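You operate a simulated robot arm through the tools that you are given. There is no shell and no other tool.

The job below is to be done with a simulated robot arm. You get a single attempt, and the scene is never put back.

TASK
Put things in order on the top of the long table. At the end: the yellow sponge from the top of the long table is in the blue bucket; the clear ringed bottle from the top of the long table stands where the clear cup (marked "95") stood; the silver basket from the top of the long table stands where the clear ringed bottle stood; the clear cup from the top of the long table is in the orange bucket; whatever was shut is shut again. Leave all else as you found it, and nothing knocked over.

It is judged by the outcome, as a careful person would: the job done as asked, and still so three seconds after it is handed in. It fails if anything else is knocked over, pushed out of place, dropped, spilled or broken.

THE ROBOT
A 7-joint arm with a two-finger gripper, fixed in place. Base frame: the origin is at the foot of the arm, x ahead of it, y to its left, z up; the work surface is at about z = 820. Units: mm, degrees, N and s.
With the tool pointing down near the work surface it reaches from about 340 to 720 mm from the base axis. Its first joint turns from -66.0 to 66.0 degrees. Payload 2.45 kg.
Tool frame: the origin (TCP) lies between the finger pads and is the grasp point; the fingertips stand 26 mm ahead of it; z points along the fingers, y is the line along which they close. Largest opening 96 mm; the body of the gripper starts 69 mm behind the TCP.
Orientation is that of the tool frame in the base frame, as [roll, pitch, yaw] about the fixed x, y, z axes, in that order (R = Rz(yaw) Ry(pitch) Rx(roll)). With the fingers straight down and closing along the base's y, the tool's x points along the base's -x, its y along +y and its z along -z.

THE INTERFACE
- The arm moves only by the tool arm_command. Its argument "series" is a list of rows, each an object of numbers (a shift or turn left out is 0, a gripper value left out holds the last): "tx", "ty", "tz": the shift along the tool's x, y, z in mm; "ax", "ay", "az": the turn, a rotation vector about the tool's x, y, z in degrees; "grip": the opening, from 0 (shut) to 1 (fully open). In form: [{"tx": .., "ty": .., "tz": .., "ax": .., "ay": .., "az": .., "grip": ..}, ...]. A call has 1 to 20 rows; each row shifts and turns the commanded pose from where the row before left it, along the tool's axes as they then stand. A row lasts 0.2 s, in which the tool goes at most 50 mm and 8.6 degrees; a call with a longer step from one row to the next is refused whole, and so is a gripper value outside its range. Where a pose cannot be reached the arm comes as near as it can. A force on the tool above 40 N (or 10 N above the force at the start of the call, whichever is more), or a blocked arm, ends the call early, and 0.2 s more pass. The fingers move at their own pace and stop on an object; they squeeze with about 29 N. The grip force told is the motor's: it shows also when the fingers shut on nothing. Time passes only in rows, and 0.2 s behind the last, so rows that do not move let the fingers close. The reply holds the time, the measured pose of the TCP, the force on the tool along the base axes, the opening and the grip force, in the units named above and with some noise, with the torque about the TCP (base axes, N m) and any sound that the robot's microphone picked up.
- Cameras (640 x 400 px; columns grow to the right, rows downward): "scene" is fixed at [161.3, -381, 1436.1]; the picture's right is [0.84, -0.55, 0.00], its down [-0.24, -0.37, -0.90] and it looks along [0.49, 0.75, -0.45] (base axes); focal length 288 px, centre (320, 200). "wrist" rides on the gripper at [82, 3, -98] in the tool frame; the picture's right is [-0.04, 1.00, 0.00], its down [-0.73, -0.03, -0.68] and it looks along [-0.68, -0.03, 0.73] (tool axes); focal length 256 px, centre (320, 200).
- snapshot(camera): a new picture of that camera. The clock stands still meanwhile.
- measure_at(camera, pixels): for up to 12 pixels [column, row] of the newest picture of that camera ("zoom" is the newest enlarged one), the place [x, y, z] in the base frame of the surface seen there, good to about 2 mm. The clock stands still meanwhile.
- enlarge(camera, box): a new picture of the part [left, top, right, bottom] of that camera's present view, enlarged. The clock stands still meanwhile.
- finish_job(): hands the job in; it is judged then, once.

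Unless the task says otherwise, let go and move clear before handing in.

The tools are called after "Call:" as a command line: name --argument value ..., lists and objects as JSON in quotes. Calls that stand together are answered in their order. arm_command: Moves the arm, as the interface text tells. Its arguments: {"type":"object","properties":{"series":{"type":"array","items":{"type":"object","properties":{"tx":{"type":"number"},"ty":{"type":"number"},"tz":{"type":"number"},"ax":{"type":"number"},"ay":{"type":"number"},"az":{"type":"number"},"grip":{"type":"number"}}}}},"required":["series"]} The other tools are called the same way: snapshot (camera) takes a picture; measure_at (camera, pixels) gives the place of the surface under pixels of a picture; enlarge (camera, box) takes an enlarged picture of a part of a camera's view; finish_job () hands the job in.

At the start:

```text
clock: 0.0
eef_pos: [438.2, 151.2, 1305.7]
orientation: [180.0, 0.0, -180.0]
ft_force: [-0.3, 0.5, -0.1]
moment: [0.02, -0.01, 0.01]
opening: 95.8
grip_force: 0.1
```

scene: 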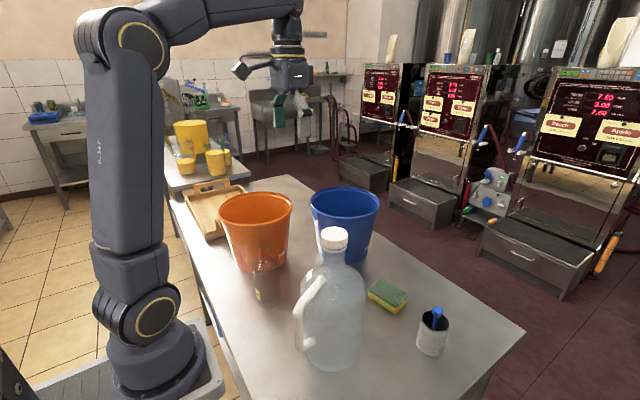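
wrist: 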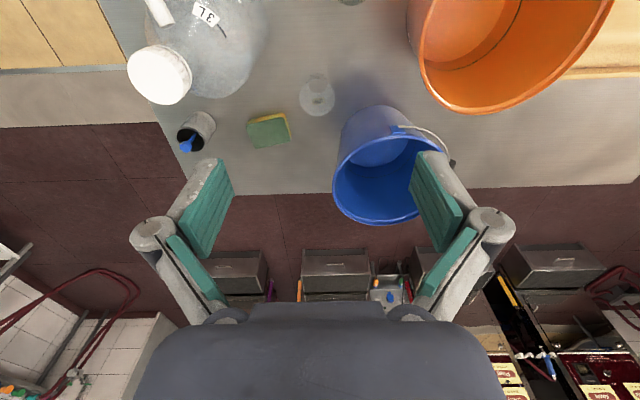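

The scene picture shows the orange bucket at about (255,230), the blue bucket at (345,220), the sponge at (388,296), a big jug at (333,310) and a small pot with blue item at (433,330). The clear cup seems to be near (265,280). I will enlarge to see more detail.

Call:
enlarge --camera "scene" --box '[170, 160, 410, 310]'

Call:
enlarge --camera "wrist" --box '[120, 0, 440, 200]'

```text
2.67 times, centred on (290, 235) of scene
```

zoom: 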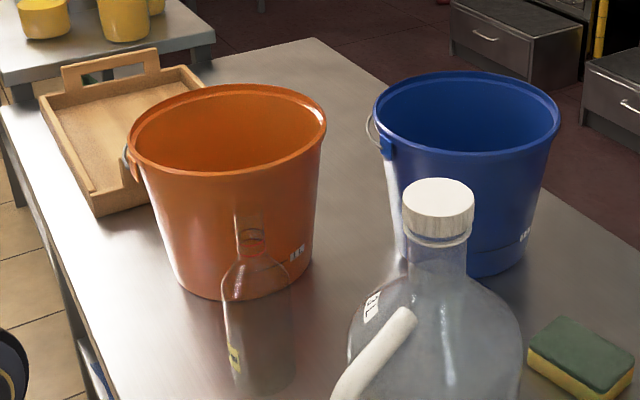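

```text
2.00 times, centred on (280, 100) of wrist
```

zoom: 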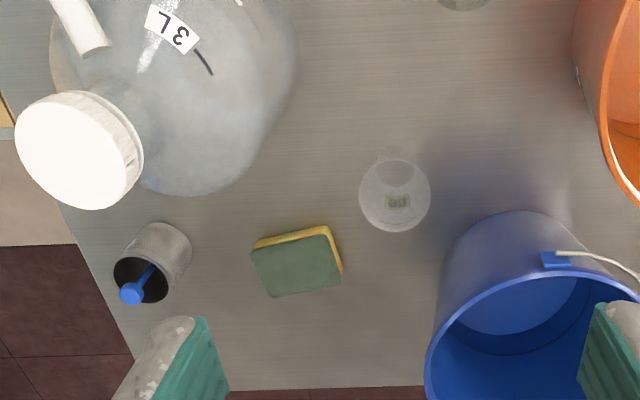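

The wrist zoom shows a clear item at (394,195) with a label and another at the top edge (465,0); the scene zoom shows a clear bottle with neck at (255,300). I'll look closer at the pot and the other items.

Call:
enlarge --camera "scene" --box '[360, 270, 520, 370]'

Call:
enlarge --camera "scene" --box '[220, 230, 300, 320]'

Call:
enlarge --camera "scene" --box '[280, 220, 400, 380]'

Call:
enlarge --camera "wrist" --box '[160, 70, 360, 190]'

```text
4.00 times, centred on (440, 320) of scene
```

zoom: 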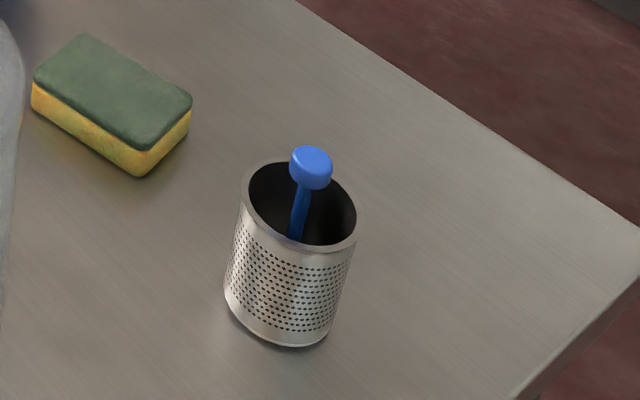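

```text
4.44 times, centred on (260, 275) of scene
```

zoom: 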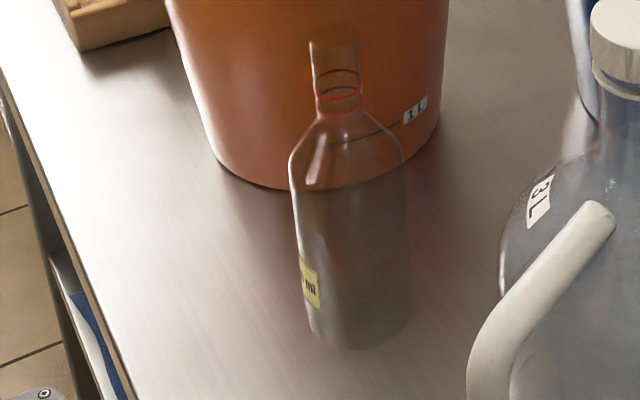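

```text
2.50 times, centred on (340, 300) of scene
```

zoom: 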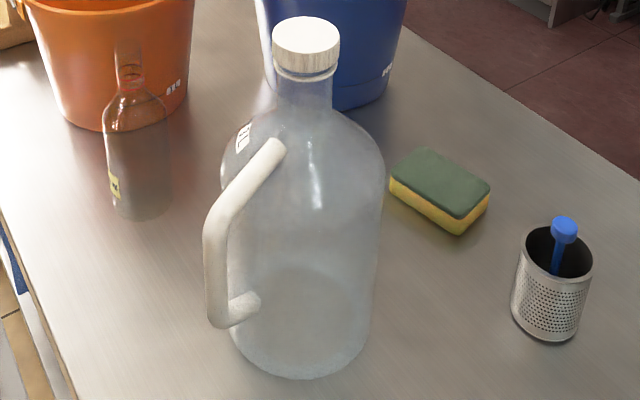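

```text
3.20 times, centred on (260, 130) of wrist
```

zoom: 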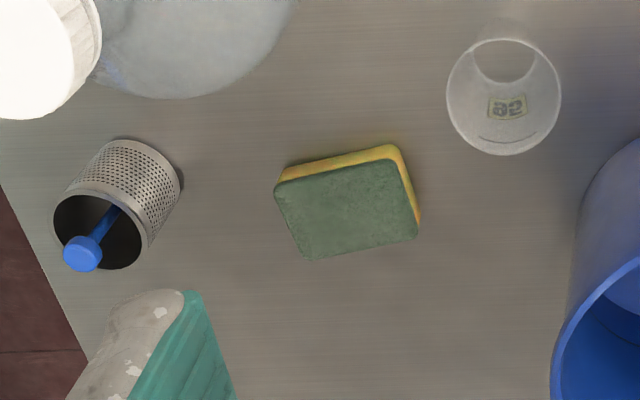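

The cup marked "95" is at (505,105) in the newest zoom, the basket (silver, holding a blue stick) at (120,205), the sponge at (347,200). I'll measure these points.

Call:
measure_at --camera "zoom" --pixels '[[505, 105], [505, 45], [447, 100], [561, 100], [490, 60], [505, 150], [275, 190], [395, 150], [417, 235], [308, 258], [347, 200], [85, 255]]'

Call:
measure_at --camera "wrist" --pixels '[[317, 85], [160, 75], [240, 60], [200, 120], [210, 120], [335, 180], [380, 135], [445, 170], [400, 222], [520, 110], [610, 20], [425, 60]]'

Call:
measure_at --camera "scene" --pixels '[[255, 200], [220, 210], [291, 210], [262, 290], [262, 252], [310, 200], [379, 205], [345, 190], [334, 235], [438, 312], [433, 330], [215, 215]]'

```text
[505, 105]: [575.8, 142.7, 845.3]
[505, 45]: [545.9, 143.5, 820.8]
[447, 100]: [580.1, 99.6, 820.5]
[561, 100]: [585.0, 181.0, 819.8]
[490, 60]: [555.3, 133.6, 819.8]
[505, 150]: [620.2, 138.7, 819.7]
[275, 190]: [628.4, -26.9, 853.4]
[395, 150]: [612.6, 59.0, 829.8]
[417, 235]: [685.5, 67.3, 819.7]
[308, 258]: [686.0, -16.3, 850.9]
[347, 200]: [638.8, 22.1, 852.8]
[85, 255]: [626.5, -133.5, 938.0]
```

```text
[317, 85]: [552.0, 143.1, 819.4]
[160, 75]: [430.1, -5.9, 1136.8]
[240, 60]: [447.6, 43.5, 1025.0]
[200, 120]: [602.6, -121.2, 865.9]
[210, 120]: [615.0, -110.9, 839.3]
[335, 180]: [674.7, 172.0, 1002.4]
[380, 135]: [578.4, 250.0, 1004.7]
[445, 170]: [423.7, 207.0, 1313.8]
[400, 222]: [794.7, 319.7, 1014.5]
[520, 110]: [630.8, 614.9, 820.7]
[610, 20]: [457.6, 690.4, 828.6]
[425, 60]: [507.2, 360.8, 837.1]
```

```text
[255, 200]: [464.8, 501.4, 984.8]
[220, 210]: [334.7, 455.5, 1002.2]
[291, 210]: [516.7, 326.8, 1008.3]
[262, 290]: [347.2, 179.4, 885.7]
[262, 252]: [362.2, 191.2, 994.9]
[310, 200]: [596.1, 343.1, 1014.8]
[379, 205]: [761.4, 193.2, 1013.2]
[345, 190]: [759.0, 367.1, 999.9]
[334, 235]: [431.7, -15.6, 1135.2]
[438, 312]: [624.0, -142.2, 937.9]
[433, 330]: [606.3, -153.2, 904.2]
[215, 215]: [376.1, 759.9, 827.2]
```

The blue bucket's rim lies at z≈1014 around (690,260), the orange one's at z≈1005 around (430,390), the bottle stands at about (355,187) and the cup at about (580,142). I'll lower the arm over a free spot to look more closely at the cup from the wrist camera.

Call:
arm_command --series '[{"tz": 40}, {"tz": 40}, {"tz": 40}, {"tz": 40}, {"tz": 40}, {"tx": 0, "ty": -10, "tz": 20}, {}]'

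Call:
snapshot --camera "wrist"

Call:
snapshot --camera "scene"

```text
clock: 1.6
eef_pos: [437.8, 139.7, 1085.8]
orientation: [180.0, -0.1, 180.0]
ft_force: [0.2, -0.5, 0.6]
moment: [0.01, 0.03, 0.0]
opening: 96.0
grip_force: 0.1
```

```text
taken
```

wrist: 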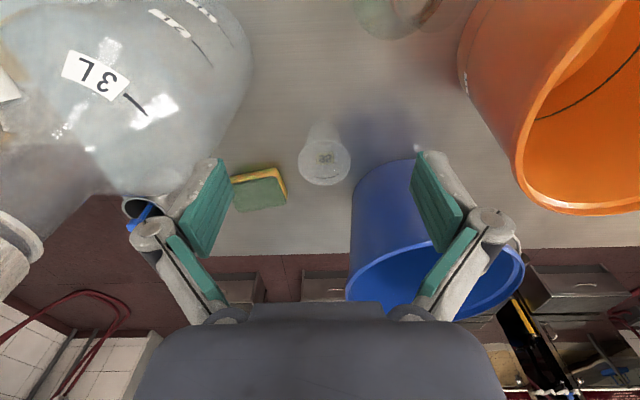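

```text
taken
```

scene: 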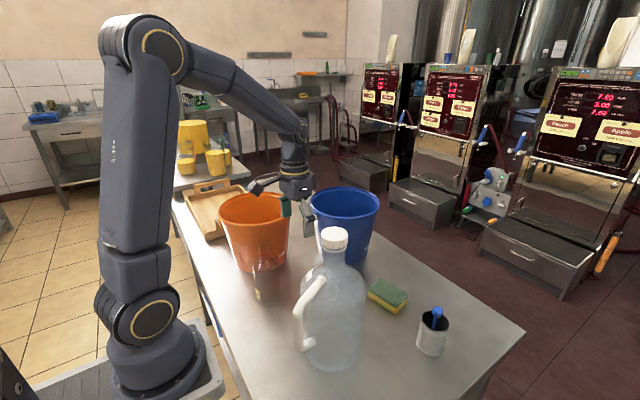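

The wrist view shows the cup at (323,163) and bottle at the top (390,10), and the jug takes up the left. I'll measure where the arm's own links are so I can plan clearances above the jug (cap at z≈1136).

Call:
measure_at --camera "scene" --pixels '[[150, 310], [140, 250], [130, 180], [120, 50], [155, 45], [230, 85], [290, 130], [297, 165], [300, 187], [262, 185], [205, 100], [270, 140]]'

Call:
measure_at --camera "wrist" --pixels '[[323, 160], [323, 182], [300, 165], [349, 165], [325, 140], [390, 20], [265, 195], [235, 185], [283, 180], [250, 210], [150, 100], [220, 110]]'

Call:
enlarge --camera "wrist" --box '[220, 90, 420, 220]'

```text
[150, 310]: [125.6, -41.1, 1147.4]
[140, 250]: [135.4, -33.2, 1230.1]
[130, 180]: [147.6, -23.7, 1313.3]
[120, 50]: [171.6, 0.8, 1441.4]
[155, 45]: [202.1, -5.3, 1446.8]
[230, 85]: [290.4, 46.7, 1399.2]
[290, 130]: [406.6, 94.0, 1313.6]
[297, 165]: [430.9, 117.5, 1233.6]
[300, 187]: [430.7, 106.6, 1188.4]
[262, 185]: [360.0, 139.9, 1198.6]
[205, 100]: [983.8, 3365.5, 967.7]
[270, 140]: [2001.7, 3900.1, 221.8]
```

```text
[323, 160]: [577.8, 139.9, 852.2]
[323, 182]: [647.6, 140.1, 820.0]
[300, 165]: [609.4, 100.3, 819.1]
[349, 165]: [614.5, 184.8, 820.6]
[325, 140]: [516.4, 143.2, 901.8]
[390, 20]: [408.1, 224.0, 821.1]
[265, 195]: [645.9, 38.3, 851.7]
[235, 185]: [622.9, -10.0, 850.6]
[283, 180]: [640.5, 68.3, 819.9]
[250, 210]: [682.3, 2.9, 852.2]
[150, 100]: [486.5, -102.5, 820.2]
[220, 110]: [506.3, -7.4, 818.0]
```

```text
3.08 times, centred on (320, 155) of wrist
```

zoom: 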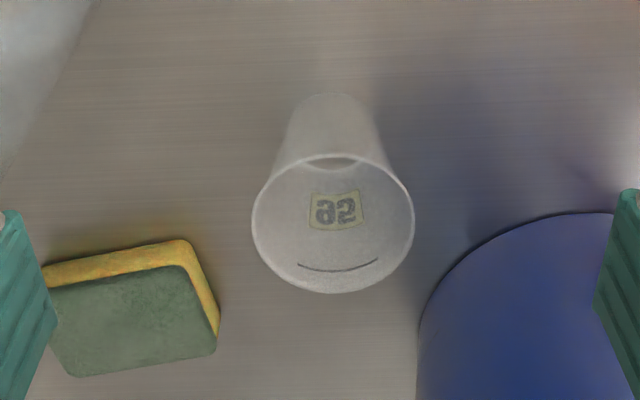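

The arm's elbow sits near r≈190, z≈1447 with the wrist joint about 155 mm above the TCP, so working over the jug at (430,-10) needs care, but the cup is well to the side. The cup appears centred near (553,140) with rim z≈902; I'll go above it and look.

Call:
arm_command --series '[{"tx": -40}, {"tx": -40}, {"tx": -33}, {"tz": 40}, {"tz": 40}, {"tz": 40}, {}]'

Call:
snapshot --camera "wrist"

Call:
snapshot --camera "scene"

```text
clock: 3.2
eef_pos: [548.9, 141.5, 966.9]
orientation: [-179.9, 0.0, -180.0]
ft_force: [-0.8, 1.1, -0.1]
moment: [0.01, -0.03, 0.0]
opening: 96.0
grip_force: 0.0
```

```text
taken
```

wrist: 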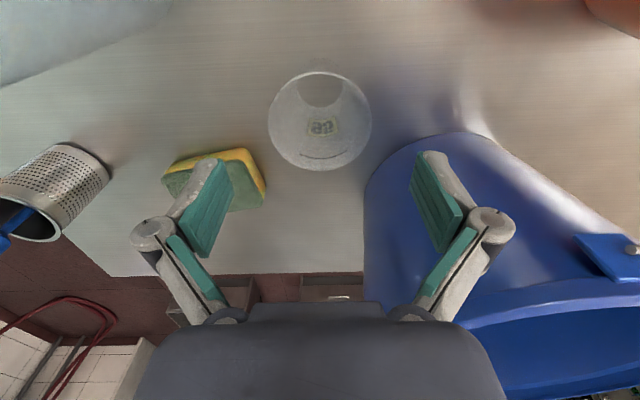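

```text
taken
```

scene: 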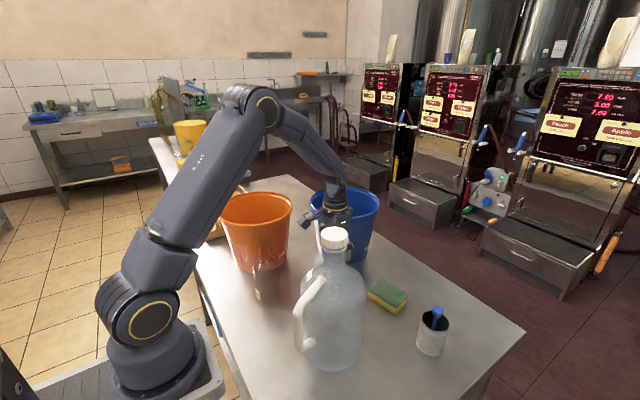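

The cup now shows at (320,120) in the wrist picture, its rim ellipse spanning columns 268–371. I'll measure the rim and the blue bucket's near wall to confirm finger clearance.

Call:
measure_at --camera "wrist" --pixels '[[322, 127], [320, 103], [269, 120], [370, 120], [430, 140], [370, 200], [400, 150], [480, 200], [460, 325], [600, 290], [580, 245], [250, 170]]'

Call:
enlarge --camera "wrist" --box '[220, 40, 420, 165]'

Call:
enlarge --camera "scene" --box '[200, 160, 400, 285]'

```text
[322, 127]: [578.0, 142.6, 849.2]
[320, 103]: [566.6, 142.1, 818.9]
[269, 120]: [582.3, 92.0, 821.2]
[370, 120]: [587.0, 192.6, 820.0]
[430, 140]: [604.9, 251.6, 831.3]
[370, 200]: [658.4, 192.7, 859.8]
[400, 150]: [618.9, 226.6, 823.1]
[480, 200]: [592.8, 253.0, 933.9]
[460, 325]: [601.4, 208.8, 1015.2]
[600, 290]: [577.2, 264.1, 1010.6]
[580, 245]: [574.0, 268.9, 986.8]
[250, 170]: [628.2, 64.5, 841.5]
```

```text
3.20 times, centred on (320, 102) of wrist
```

zoom: 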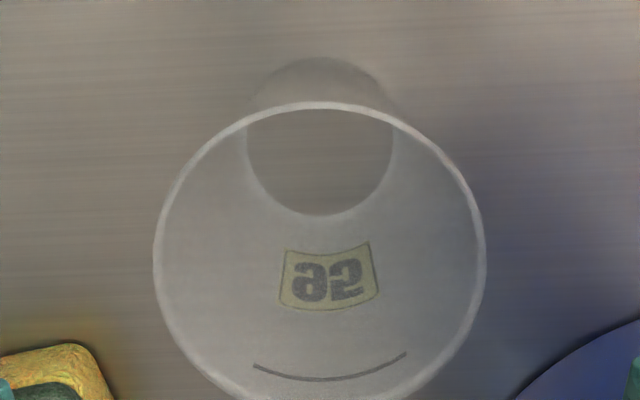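

```text
3.20 times, centred on (300, 222) of scene
```

zoom: 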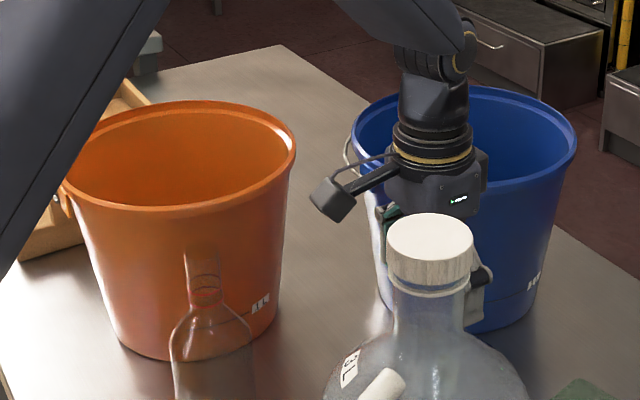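

The cup's rim measures about 70 mm across, centred at (550,141), so the TCP is already right above it. The blue bucket fits a circle centred (689,280), radius 113. I'll measure the orange rim before gripping.

Call:
measure_at --camera "zoom" --pixels '[[295, 150], [285, 180], [240, 200], [180, 212], [120, 208], [80, 190], [180, 102], [240, 108], [280, 127], [110, 130], [180, 180], [150, 190]]'

Call:
arm_command --series '[{"tz": 30}, {"tz": 30}, {"tz": 18}, {}]'

Call:
snapshot --camera "wrist"

```text
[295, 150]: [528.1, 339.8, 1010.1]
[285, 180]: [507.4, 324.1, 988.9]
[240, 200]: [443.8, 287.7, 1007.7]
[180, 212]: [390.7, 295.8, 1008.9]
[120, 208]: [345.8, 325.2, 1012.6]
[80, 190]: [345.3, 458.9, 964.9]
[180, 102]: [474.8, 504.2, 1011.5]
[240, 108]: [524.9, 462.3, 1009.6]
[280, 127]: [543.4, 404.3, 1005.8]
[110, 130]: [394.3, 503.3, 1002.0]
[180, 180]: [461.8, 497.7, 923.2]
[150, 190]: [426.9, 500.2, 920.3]
```

```text
clock: 4.2
eef_pos: [549.4, 140.8, 888.9]
orientation: [-179.9, 0.0, 180.0]
ft_force: [0.5, 0.5, 0.3]
moment: [0.0, -0.03, -0.02]
opening: 96.0
grip_force: 0.1
```

```text
taken
```

wrist: 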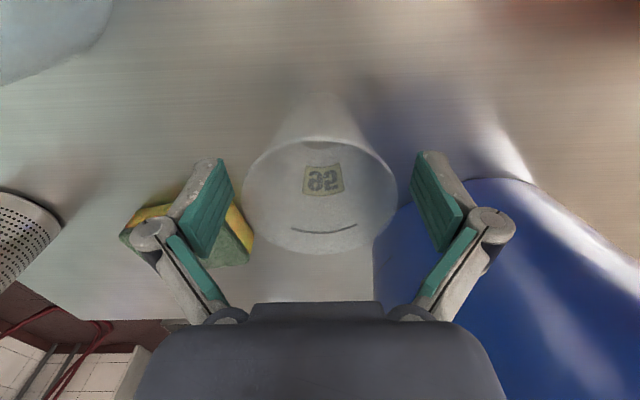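

The cup is centred between the fingers (columns 243–397) with its rim at pad level; the orange bucket fits a circle centred (434,398), radius 110, rim z≈1008. I'll close the fingers on the cup.

Call:
arm_command --series '[{"grip": 0.8}, {"grip": 0.7}, {"grip": 0.6}, {"grip": 0.5}, {"grip": 0.4}, {"grip": 0.4}]'

Call:
snapshot --camera "wrist"

```text
clock: 5.6
eef_pos: [549.8, 141.2, 889.1]
orientation: [-179.9, 0.1, 180.0]
ft_force: [-0.7, -0.7, 6.4]
moment: [0.01, 0.03, 0.03]
opening: 63.6
grip_force: 28.7
```

```text
taken
```

wrist: 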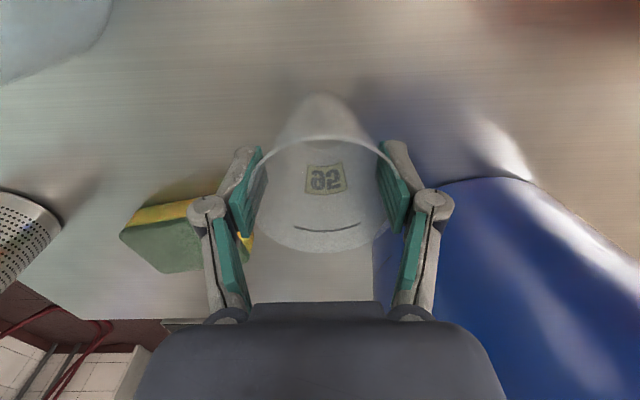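

The gripper holds at 63.6 mm with 28.7 N, so the cup is gripped. I'll lift straight up in small steps and check it comes along.

Call:
arm_command --series '[{"tz": -10}, {"tz": -20}, {"tz": -30}, {"tz": -40}, {"tz": -40}, {"tz": -40}, {"tz": -40}, {}]'

Call:
snapshot --camera "wrist"

Call:
snapshot --camera "scene"

```text
clock: 7.4
eef_pos: [551.4, 142.5, 1108.2]
orientation: [-179.9, 0.0, 180.0]
ft_force: [0.4, -0.5, -0.1]
moment: [-0.02, -0.02, 0.01]
opening: 62.3
grip_force: 28.9
```

```text
taken
```

wrist: 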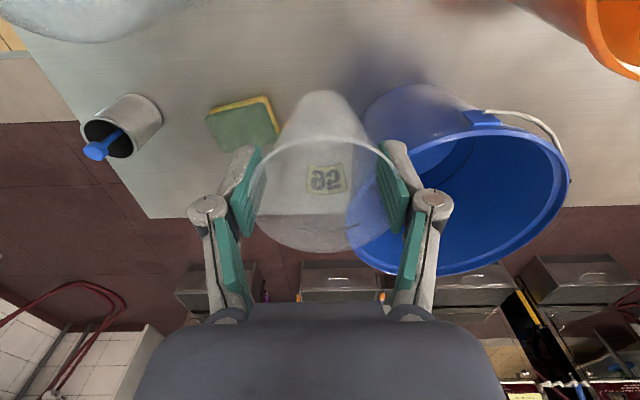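

```text
taken
```

scene: 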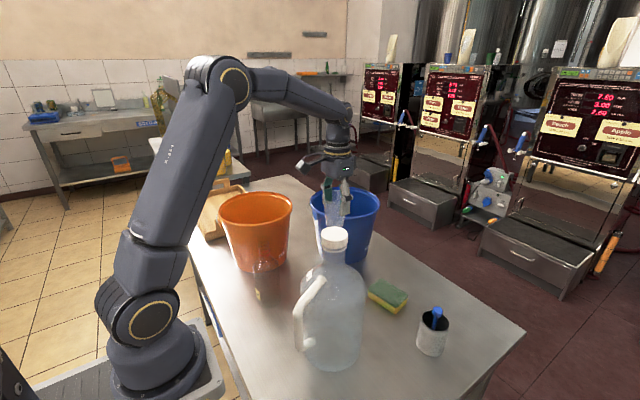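

The cup is held (62.3 mm, 28.9 N), at (320,190) in the wrist picture. I'll rise a little and carry it over the orange bucket, offset so that the camera clears its rim.

Call:
arm_command --series '[{"tz": -20}, {"tx": 10, "ty": 26}, {"tx": 12, "ty": 33}, {"tx": 12, "ty": 33}, {"tx": 12, "ty": 33}, {"tx": 12, "ty": 33}, {"tx": 12, "ty": 33}, {"tx": 12, "ty": 33}, {"tx": 12, "ty": 31}, {}]'

Call:
snapshot --camera "wrist"

Call:
snapshot --camera "scene"

```text
clock: 9.6
eef_pos: [456.8, 395.7, 1128.6]
orientation: [-179.9, 0.0, 180.0]
ft_force: [0.4, -0.7, -0.5]
moment: [-0.01, 0.0, -0.01]
opening: 62.4
grip_force: 29.6
```

```text
taken
```

wrist: 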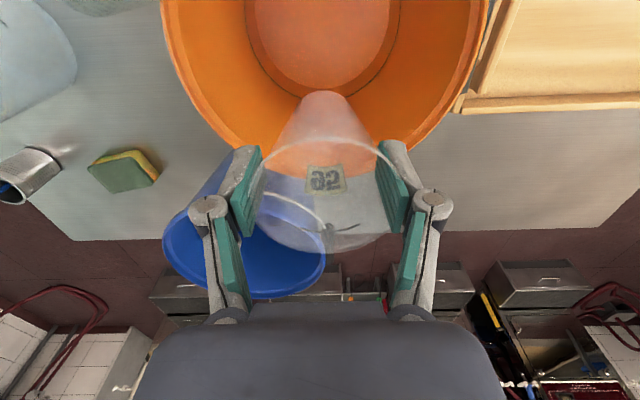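

```text
taken
```

scene: 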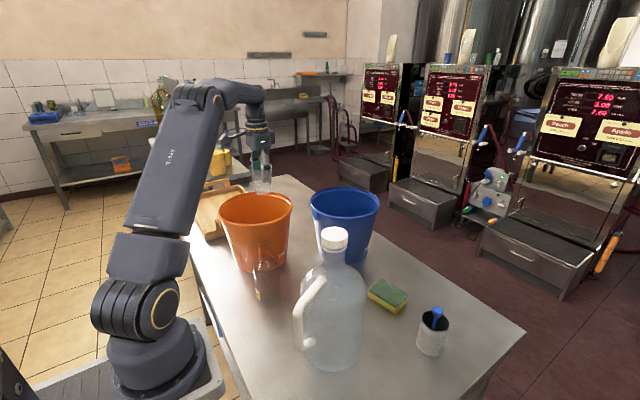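

The bucket mouth is centred under the camera column (325) and I can see its floor around (325,40). I'll measure the floor and far rim before lowering.

Call:
measure_at --camera "wrist" --pixels '[[325, 30], [280, 40], [370, 40], [260, 20], [400, 20], [230, 142], [415, 142], [170, 40], [480, 40], [290, 80], [325, 60]]'

```text
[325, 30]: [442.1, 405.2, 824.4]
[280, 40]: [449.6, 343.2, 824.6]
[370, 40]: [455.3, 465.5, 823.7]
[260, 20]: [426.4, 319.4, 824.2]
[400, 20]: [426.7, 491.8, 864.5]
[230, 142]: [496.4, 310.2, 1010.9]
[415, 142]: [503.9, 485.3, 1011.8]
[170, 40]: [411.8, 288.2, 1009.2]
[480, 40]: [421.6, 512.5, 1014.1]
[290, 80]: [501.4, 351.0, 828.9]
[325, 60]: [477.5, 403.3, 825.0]
```

Floor at z≈824, rim centred at about (434,399). I'll lower the cup into the bucket, stopping about 15 mm above the floor.

Call:
arm_command --series '[{"tz": 35}, {"tz": 35}, {"tz": 35}, {"tz": 35}, {"tz": 35}, {"tz": 25}, {"tz": 20}, {}]'

Call:
snapshot --camera "wrist"

Call:
enlarge --camera "scene" --box '[180, 130, 380, 290]'

```text
clock: 11.4
eef_pos: [457.3, 396.1, 908.4]
orientation: [179.9, 0.0, -180.0]
ft_force: [0.0, -0.4, 0.2]
moment: [0.0, 0.0, 0.01]
opening: 62.0
grip_force: 29.1
```

```text
taken
```

wrist: 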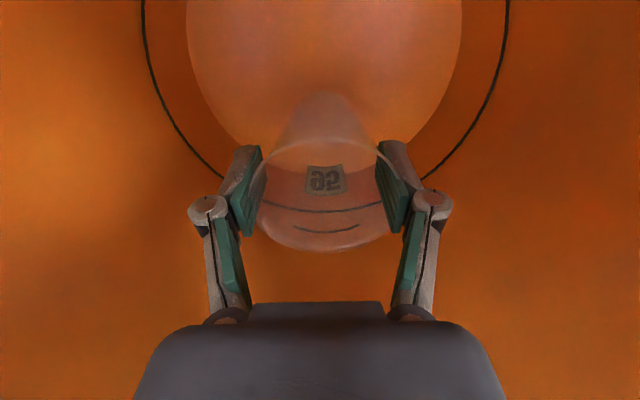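

```text
2.50 times, centred on (280, 210) of scene
```

zoom: 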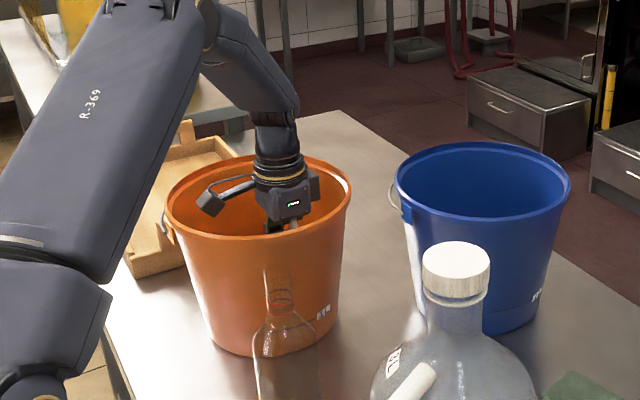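

The cup is inside the bucket with its base a little above the floor; the camera housing (210,203) is clear of the rim. I'll lower in small steps until light contact.

Call:
arm_command --series '[{"tz": 5}, {"tz": 5}, {"tz": 3}, {}]'

```text
clock: 12.4
eef_pos: [456.6, 396.0, 894.3]
orientation: [179.9, 0.1, -180.0]
ft_force: [0.1, -0.1, -0.5]
moment: [0.01, -0.01, -0.03]
opening: 62.4
grip_force: 28.5
```

Call:
arm_command --series '[{"tz": 2}, {"tz": 1}, {}]'

```text
clock: 13.2
eef_pos: [457.4, 396.7, 893.1]
orientation: [179.9, 0.1, -179.9]
ft_force: [-1.3, 1.7, 10.2]
moment: [0.05, 0.03, 0.01]
opening: 65.2
grip_force: 29.1
```

The force reading of 10 N upward shows the cup now rests on the bucket floor. I'll open the fingers partway and rise straight up.

Call:
arm_command --series '[{"tz": -1, "grip": 0.75}, {"grip": 0.85}, {"grip": 0.9}, {"grip": 0.9}, {}]'

Call:
snapshot --camera "wrist"

```text
clock: 14.4
eef_pos: [456.6, 396.4, 893.0]
orientation: [-180.0, 0.0, -180.0]
ft_force: [-0.6, 0.2, -0.1]
moment: [-0.03, -0.02, 0.01]
opening: 86.4
grip_force: 0.0
```

```text
taken
```

wrist: 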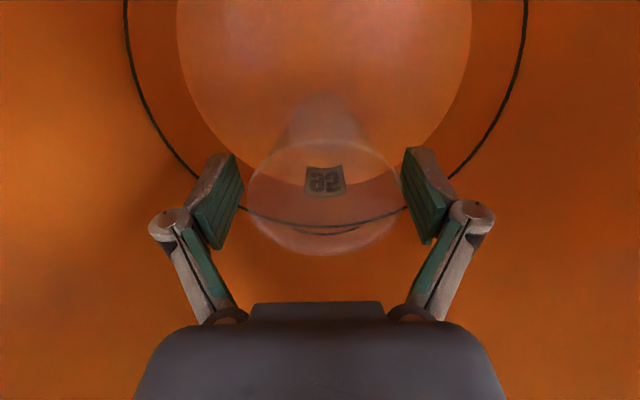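

The cup stands free between the opened fingers. I'll rise straight up out of the bucket and check it.

Call:
arm_command --series '[{"tz": -10}, {"tz": -25}, {"tz": -40}, {"tz": -40}, {"tz": -40}, {"tz": -40}, {"tz": -40}, {}]'

Call:
snapshot --camera "wrist"

Call:
enlarge --camera "scene" --box '[160, 150, 400, 310]'

```text
clock: 16.2
eef_pos: [455.9, 396.6, 1128.5]
orientation: [180.0, 0.0, 179.9]
ft_force: [0.9, 0.9, -0.1]
moment: [-0.03, 0.06, 0.01]
opening: 86.3
grip_force: 0.0
```

```text
taken
```

wrist: 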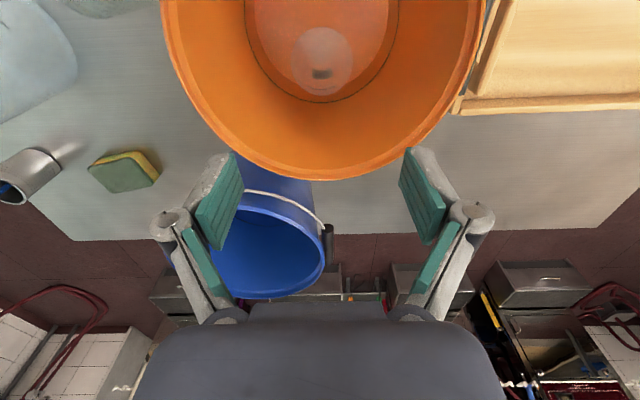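

```text
2.50 times, centred on (280, 230) of scene
```

zoom: 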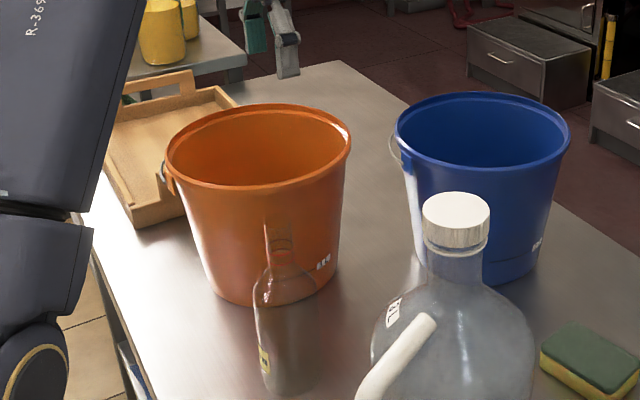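

The cup stands upright in the orange bucket at (322,62). Now for the sponge: I'll carry the empty gripper high over to near it, then turn the tool so the fingers close across the sponge's short side.

Call:
arm_command --series '[{"tx": -19, "ty": -33, "grip": 1.0}, {"tx": -19, "ty": -34}, {"tx": -19, "ty": -34}, {"tx": -19, "ty": -34}, {"tx": -19, "ty": -34}, {"tx": -19, "ty": -34}, {"tx": -19, "ty": -34}, {"tx": -19, "ty": -34}, {"tx": -19, "ty": -34}, {"tx": -19, "ty": -32}, {}]'

Call:
arm_command --series '[{"az": -7.7}, {"az": -7.7}, {"az": -7.7}, {"az": -7.7}, {"az": -7.7}, {"az": -7.7}, {"az": -7.7}, {"az": -7.7}, {"az": -7.7}, {"az": -7.7}, {"az": -7.7}, {"az": -7.7}, {"az": -8}, {}]'

Call:
snapshot --camera "wrist"

Call:
snapshot --camera "scene"

```text
clock: 18.6
eef_pos: [647.7, 59.1, 1127.4]
orientation: [-180.0, 0.0, -179.9]
ft_force: [0.8, 0.0, -0.4]
moment: [0.02, 0.01, 0.03]
opening: 96.1
grip_force: 0.0
```

```text
clock: 21.6
eef_pos: [647.8, 59.1, 1128.1]
orientation: [-179.9, 0.0, -79.5]
ft_force: [0.7, -0.2, -0.1]
moment: [-0.04, 0.02, 0.0]
opening: 95.8
grip_force: 0.0
```

```text
taken
```

wrist: 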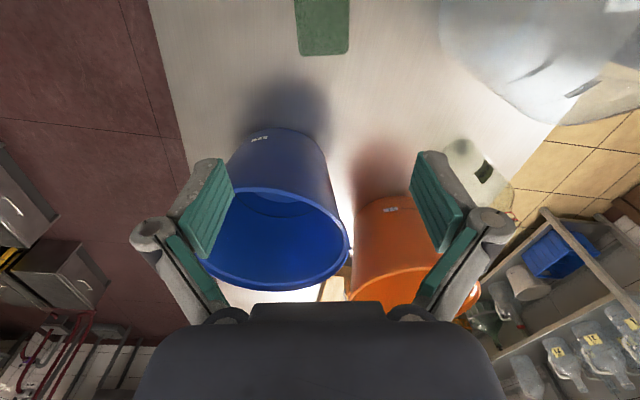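

```text
taken
```

scene: 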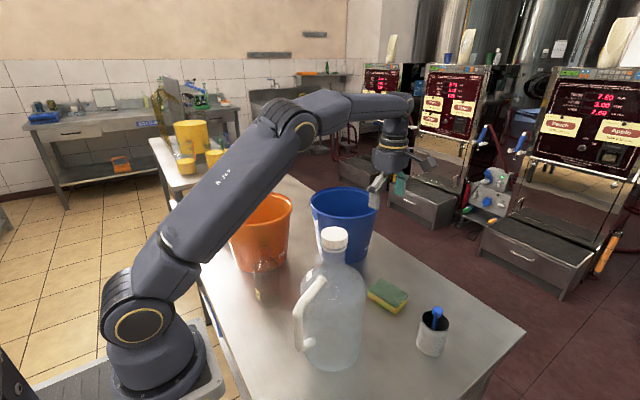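

The tool has turned as wanted (yaw -79.5) and the sponge appears at (323,20) in the wrist view. I'll measure the arm's elbow and forearm now to predict the clearance above the jug cap.

Call:
measure_at --camera "scene" --pixels '[[140, 325], [300, 125], [285, 135], [330, 118], [360, 120], [385, 120], [398, 125], [390, 155], [334, 233], [321, 236], [347, 236], [300, 300]]'

Call:
arm_command --series '[{"ay": 8.3}, {"ay": 8.3}, {"ay": 8.4}, {}]'

Call:
snapshot --camera "scene"

Call:
snapshot --camera "wrist"

```text
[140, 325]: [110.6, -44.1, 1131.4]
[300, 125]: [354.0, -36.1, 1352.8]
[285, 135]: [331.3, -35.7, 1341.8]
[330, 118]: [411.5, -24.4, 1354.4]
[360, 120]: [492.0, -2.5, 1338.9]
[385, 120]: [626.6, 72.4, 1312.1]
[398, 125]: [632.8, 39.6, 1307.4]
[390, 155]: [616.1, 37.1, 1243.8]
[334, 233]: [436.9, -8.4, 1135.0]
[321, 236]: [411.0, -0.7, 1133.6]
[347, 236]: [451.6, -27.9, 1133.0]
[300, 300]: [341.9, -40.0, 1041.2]
```

```text
clock: 22.6
eef_pos: [647.8, 58.9, 1128.1]
orientation: [-180.0, -25.1, -79.6]
ft_force: [-0.7, 0.2, 0.1]
moment: [-0.02, -0.02, 0.0]
opening: 96.1
grip_force: 0.0
```

```text
taken
```

scene: 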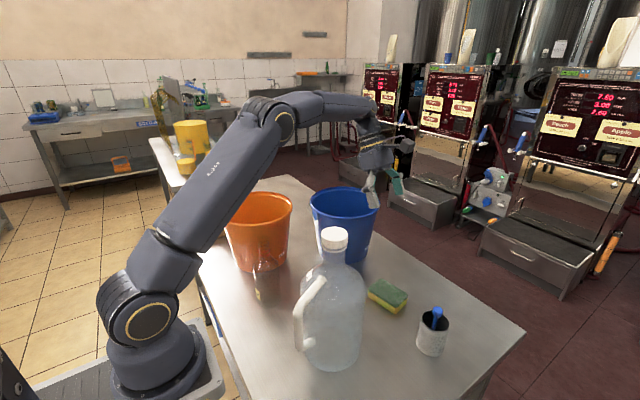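

```text
taken
```

wrist: 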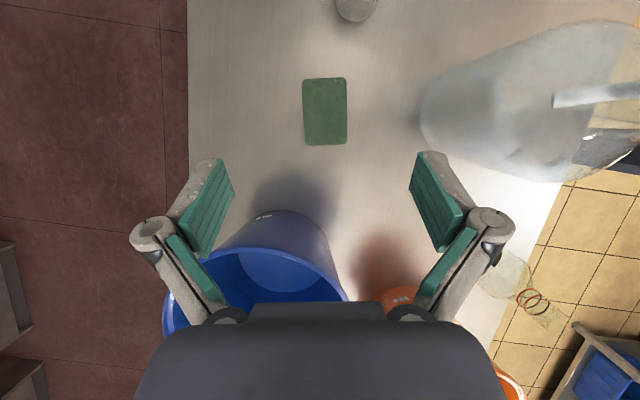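

The tilt is in place (pitch -25) and the sponge shows squarely at (325,112) between the finger lines. I'll descend to about z=1000 over it and check the arm against the jug's cap.

Call:
arm_command --series '[{"tx": -10, "ty": 1.3, "tz": 30.6}, {"tx": -10, "ty": 1.3, "tz": 30.6}, {"tx": -10, "ty": 1.3, "tz": 30.6}, {"tx": -10.2, "ty": 1.4, "tz": 30.7}, {}]'

Call:
snapshot --camera "scene"

Call:
snapshot --camera "wrist"

```text
clock: 23.8
eef_pos: [641.7, 44.7, 999.0]
orientation: [-179.9, -25.0, -79.5]
ft_force: [-0.3, 0.3, -0.1]
moment: [-0.01, 0.01, 0.02]
opening: 96.1
grip_force: 0.1
```

```text
taken
```

scene: 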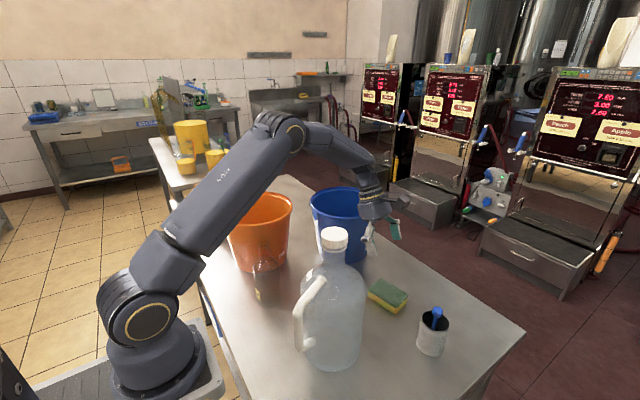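

```text
taken
```

wrist: 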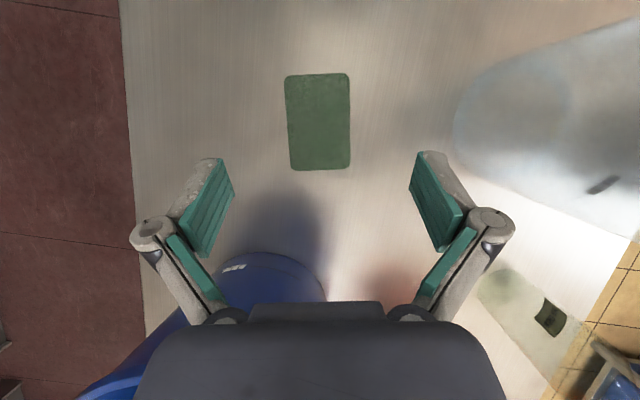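

The sponge is centred at column 318 in the wrist view, between the fingers. I'll measure the sponge corners and the arm's lower edges near the jug.

Call:
measure_at --camera "wrist" --pixels '[[289, 78], [346, 78], [293, 166], [348, 166], [320, 120], [320, 171], [283, 120], [354, 120]]'

Call:
measure_at --camera "scene" --pixels '[[293, 135], [298, 150], [318, 145], [335, 155], [350, 170], [365, 185], [340, 135], [370, 160], [275, 130], [380, 205], [330, 150], [310, 150]]'

Call:
enlarge --camera "scene" --box '[240, 90, 440, 260]'

```text
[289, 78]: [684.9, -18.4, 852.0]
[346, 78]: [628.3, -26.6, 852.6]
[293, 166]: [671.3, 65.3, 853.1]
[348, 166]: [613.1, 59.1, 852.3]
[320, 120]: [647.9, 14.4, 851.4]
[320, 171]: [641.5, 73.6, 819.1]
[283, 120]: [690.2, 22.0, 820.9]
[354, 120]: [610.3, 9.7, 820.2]
```

```text
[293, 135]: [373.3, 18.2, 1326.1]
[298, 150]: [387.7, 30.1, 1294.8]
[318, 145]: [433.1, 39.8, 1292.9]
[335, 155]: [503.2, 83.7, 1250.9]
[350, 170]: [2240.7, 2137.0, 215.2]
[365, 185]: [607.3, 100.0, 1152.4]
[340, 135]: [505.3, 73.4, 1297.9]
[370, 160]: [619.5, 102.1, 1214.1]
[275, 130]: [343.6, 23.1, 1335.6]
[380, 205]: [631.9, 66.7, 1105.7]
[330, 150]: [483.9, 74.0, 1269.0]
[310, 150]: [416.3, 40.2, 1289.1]
```

```text
2.35 times, centred on (340, 175) of scene
```

zoom: 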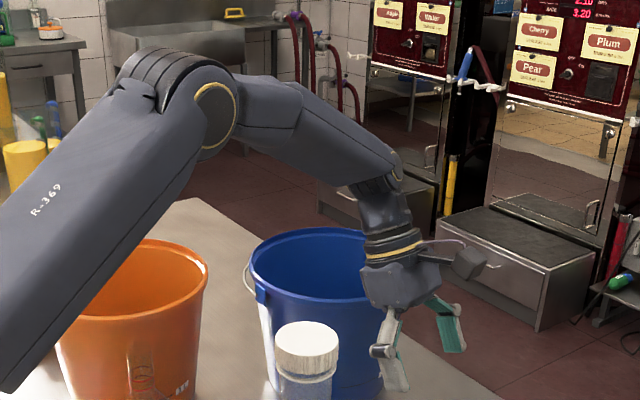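

The sponge top is centred at about (649,20) and its long axis matches the tool's yaw; the elbow cap is at (373,18,1326), well above the jug. I'll correct 4.5 mm in x and descend to z≈925.

Call:
arm_command --series '[{"tx": -10, "ty": -1.4, "tz": 23}, {"tx": -10, "ty": -1.4, "tz": 23}, {"tx": -9.2, "ty": -1.4, "tz": 22}, {}]'

Call:
snapshot --camera "wrist"

Call:
enlarge --camera "scene" --box '[240, 100, 440, 260]'

```text
clock: 24.8
eef_pos: [649.2, 44.2, 925.9]
orientation: [-180.0, -25.0, -79.6]
ft_force: [-0.1, 0.2, 0.3]
moment: [0.01, -0.03, -0.01]
opening: 96.1
grip_force: 0.1
```

```text
taken
```

wrist: 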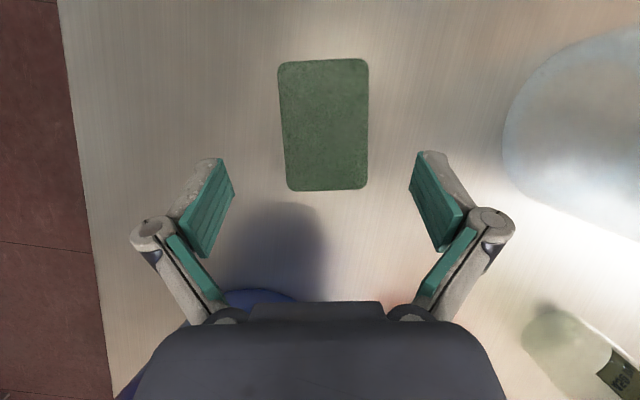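

```text
2.50 times, centred on (340, 180) of scene
```

zoom: 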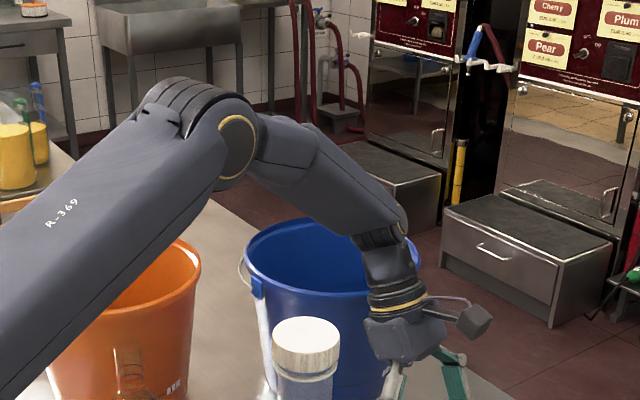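

The sponge now lies centred (columns 281–368) between the fingers. I'll measure the elbow and forearm undersides in the zoom before going lower.

Call:
measure_at --camera "zoom" --pixels '[[238, 145], [225, 185], [255, 178], [290, 198], [320, 215], [345, 228], [370, 225], [400, 250], [200, 200], [400, 330], [345, 320], [305, 335]]'

```text
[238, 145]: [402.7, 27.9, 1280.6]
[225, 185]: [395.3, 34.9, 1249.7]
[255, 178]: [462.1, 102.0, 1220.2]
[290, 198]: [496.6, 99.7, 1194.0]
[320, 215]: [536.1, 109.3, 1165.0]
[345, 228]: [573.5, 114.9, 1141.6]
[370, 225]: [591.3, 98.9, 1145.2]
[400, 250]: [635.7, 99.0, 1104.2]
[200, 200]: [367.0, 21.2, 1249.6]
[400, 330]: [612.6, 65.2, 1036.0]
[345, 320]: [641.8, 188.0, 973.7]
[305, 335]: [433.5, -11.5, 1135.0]
```

The elbow cap's underside (395,35,1250) is clear of the jug cap in both height and side distance. I'll descend the remaining 72 mm to straddle the sponge.

Call:
arm_command --series '[{"tx": -10, "ty": 0.4, "tz": 22}, {"tx": -10, "ty": 0.4, "tz": 22}, {"tx": -6, "ty": 0.2, "tz": 13}, {}]'

Call:
snapshot --camera "wrist"

Call:
snapshot --camera "scene"

```text
clock: 25.8
eef_pos: [649.0, 41.9, 865.1]
orientation: [-180.0, -25.0, -79.5]
ft_force: [-0.8, -0.3, 0.7]
moment: [0.0, 0.02, 0.02]
opening: 95.8
grip_force: 0.1
```

```text
taken
```

wrist: 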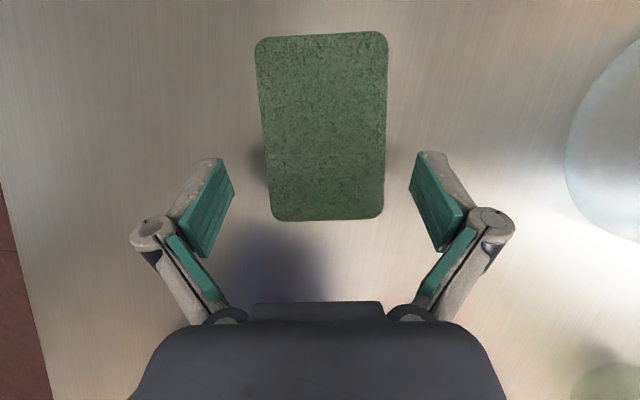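

```text
taken
```

scene: 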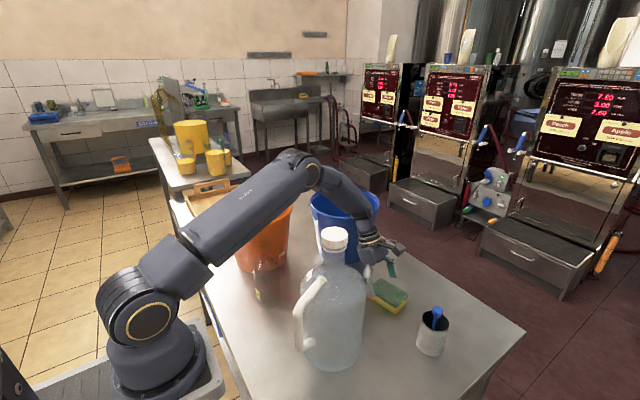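

The sponge is between the fingers (columns 256–388), overlapping its near half. I'll go down the last 11 mm and close.

Call:
arm_command --series '[{"tx": -2.3, "tz": 5}, {"tx": -2.3, "tz": 5}, {}, {"grip": 0.7}, {"grip": 0.5}, {"grip": 0.3}, {"grip": 0.2}, {"grip": 0.2}]'

Call:
snapshot --camera "wrist"

```text
clock: 27.6
eef_pos: [649.1, 42.6, 853.7]
orientation: [-179.8, -25.0, -79.6]
ft_force: [-0.3, 0.3, 3.3]
moment: [-0.01, -0.01, 0.0]
opening: 63.1
grip_force: 29.1
```

```text
taken
```

wrist: 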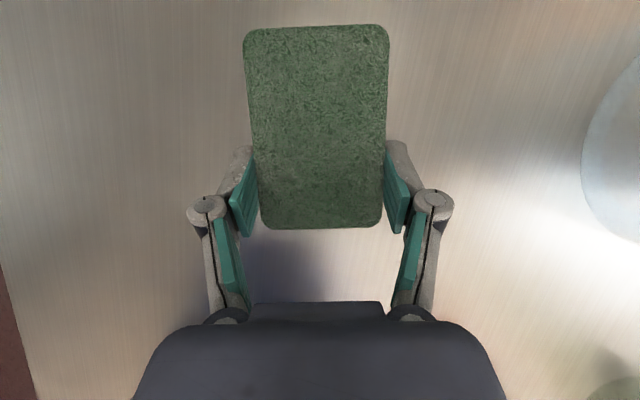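

The sponge is held at 63.1 mm with 29 N. I'll lift it straight up along the same line.

Call:
arm_command --series '[{"tx": 4.2, "tz": -9.1}, {"tx": 8.5, "tz": -18.1}, {"tx": 15.2, "tz": -32.6}, {"tx": 15.2, "tz": -32.6}, {"tx": 15.2, "tz": -32.6}, {"tx": 15.2, "tz": -32.6}, {"tx": 15.2, "tz": -32.6}, {"tx": 15.2, "tz": -32.6}, {"tx": 15.2, "tz": -32.6}, {}]'

Call:
snapshot --camera "wrist"

Call:
snapshot --camera "scene"

```text
clock: 29.8
eef_pos: [648.8, 42.9, 1135.4]
orientation: [180.0, -24.9, -79.6]
ft_force: [-0.1, 0.0, 0.4]
moment: [0.03, 0.0, 0.01]
opening: 63.2
grip_force: 28.6
```

```text
taken
```

wrist: 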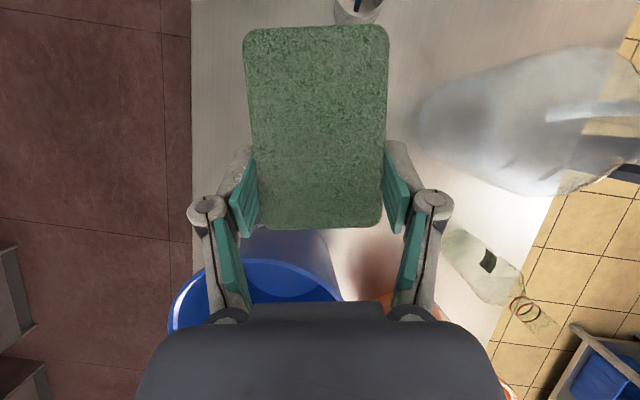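

```text
taken
```

scene: 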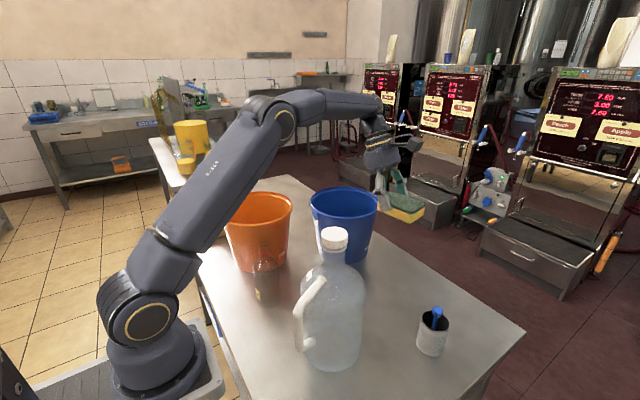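

The sponge is firmly held. I'll straighten the tool and carry it over the blue bucket.

Call:
arm_command --series '[{"ay": -8.3}, {"ay": -8.3}, {"ay": -8.4}, {"tx": -35.5, "ty": -8.4}, {"tx": -35.5, "ty": -8.4}, {"tx": -35.5, "ty": -8.4}, {"tx": -35.5, "ty": -8.4}, {"tx": -35.5, "ty": -8.4}, {"tx": -35.5, "ty": -8.4}, {}]'

Call:
snapshot --camera "wrist"

Call:
snapshot --camera "scene"

```text
clock: 32.0
eef_pos: [639.2, 248.1, 1126.8]
orientation: [180.0, 0.0, -79.8]
ft_force: [0.7, -0.1, 0.5]
moment: [-0.02, -0.03, -0.02]
opening: 63.3
grip_force: 28.9
out of reach, approached as far as the arm can: row 8, 9
```

```text
taken
```

wrist: 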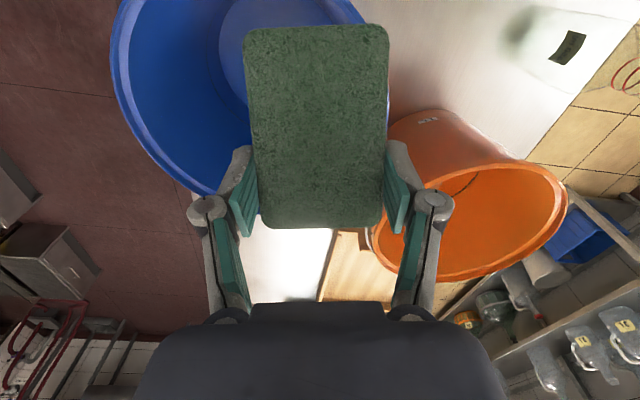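

```text
taken
```

scene: 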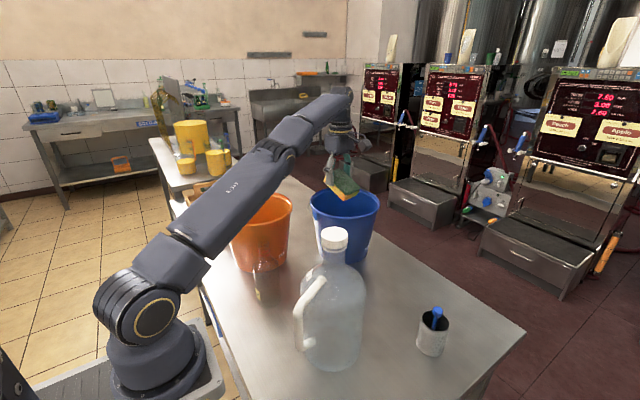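

The arm reached its limit at (639,248,1127), a little short, and at this yaw the sponge would overlap the near rim. I'll turn the tool about 60° so the sponge points into the bucket; lower down the arm also reaches further.

Call:
arm_command --series '[{"az": -7.5}, {"az": -7.5}, {"az": -7.5}, {"az": -7.5}, {"az": -7.5}, {"az": -7.5}, {"az": -7.5}, {"az": -7.5}, {}]'

Call:
snapshot --camera "wrist"

Call:
snapshot --camera "scene"

```text
clock: 34.0
eef_pos: [639.2, 248.8, 1126.2]
orientation: [-179.9, 0.0, -19.5]
ft_force: [0.0, 0.9, -0.3]
moment: [0.03, 0.03, -0.01]
opening: 63.5
grip_force: 29.4
```

```text
taken
```

wrist: 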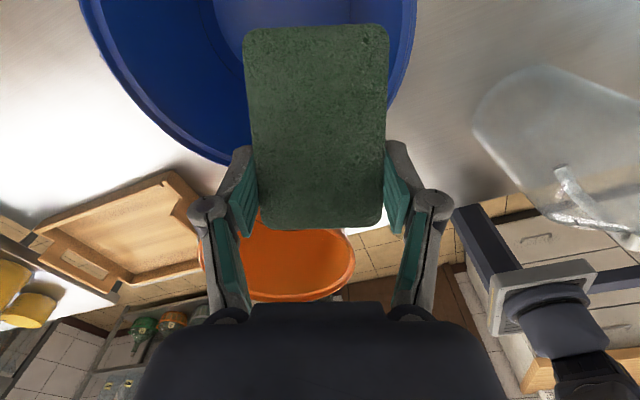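

```text
taken
```

scene: 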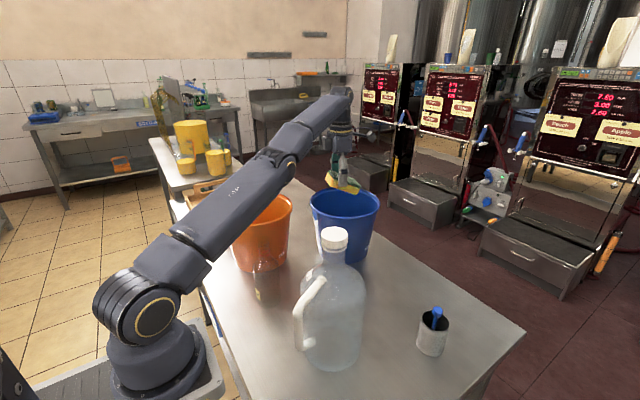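

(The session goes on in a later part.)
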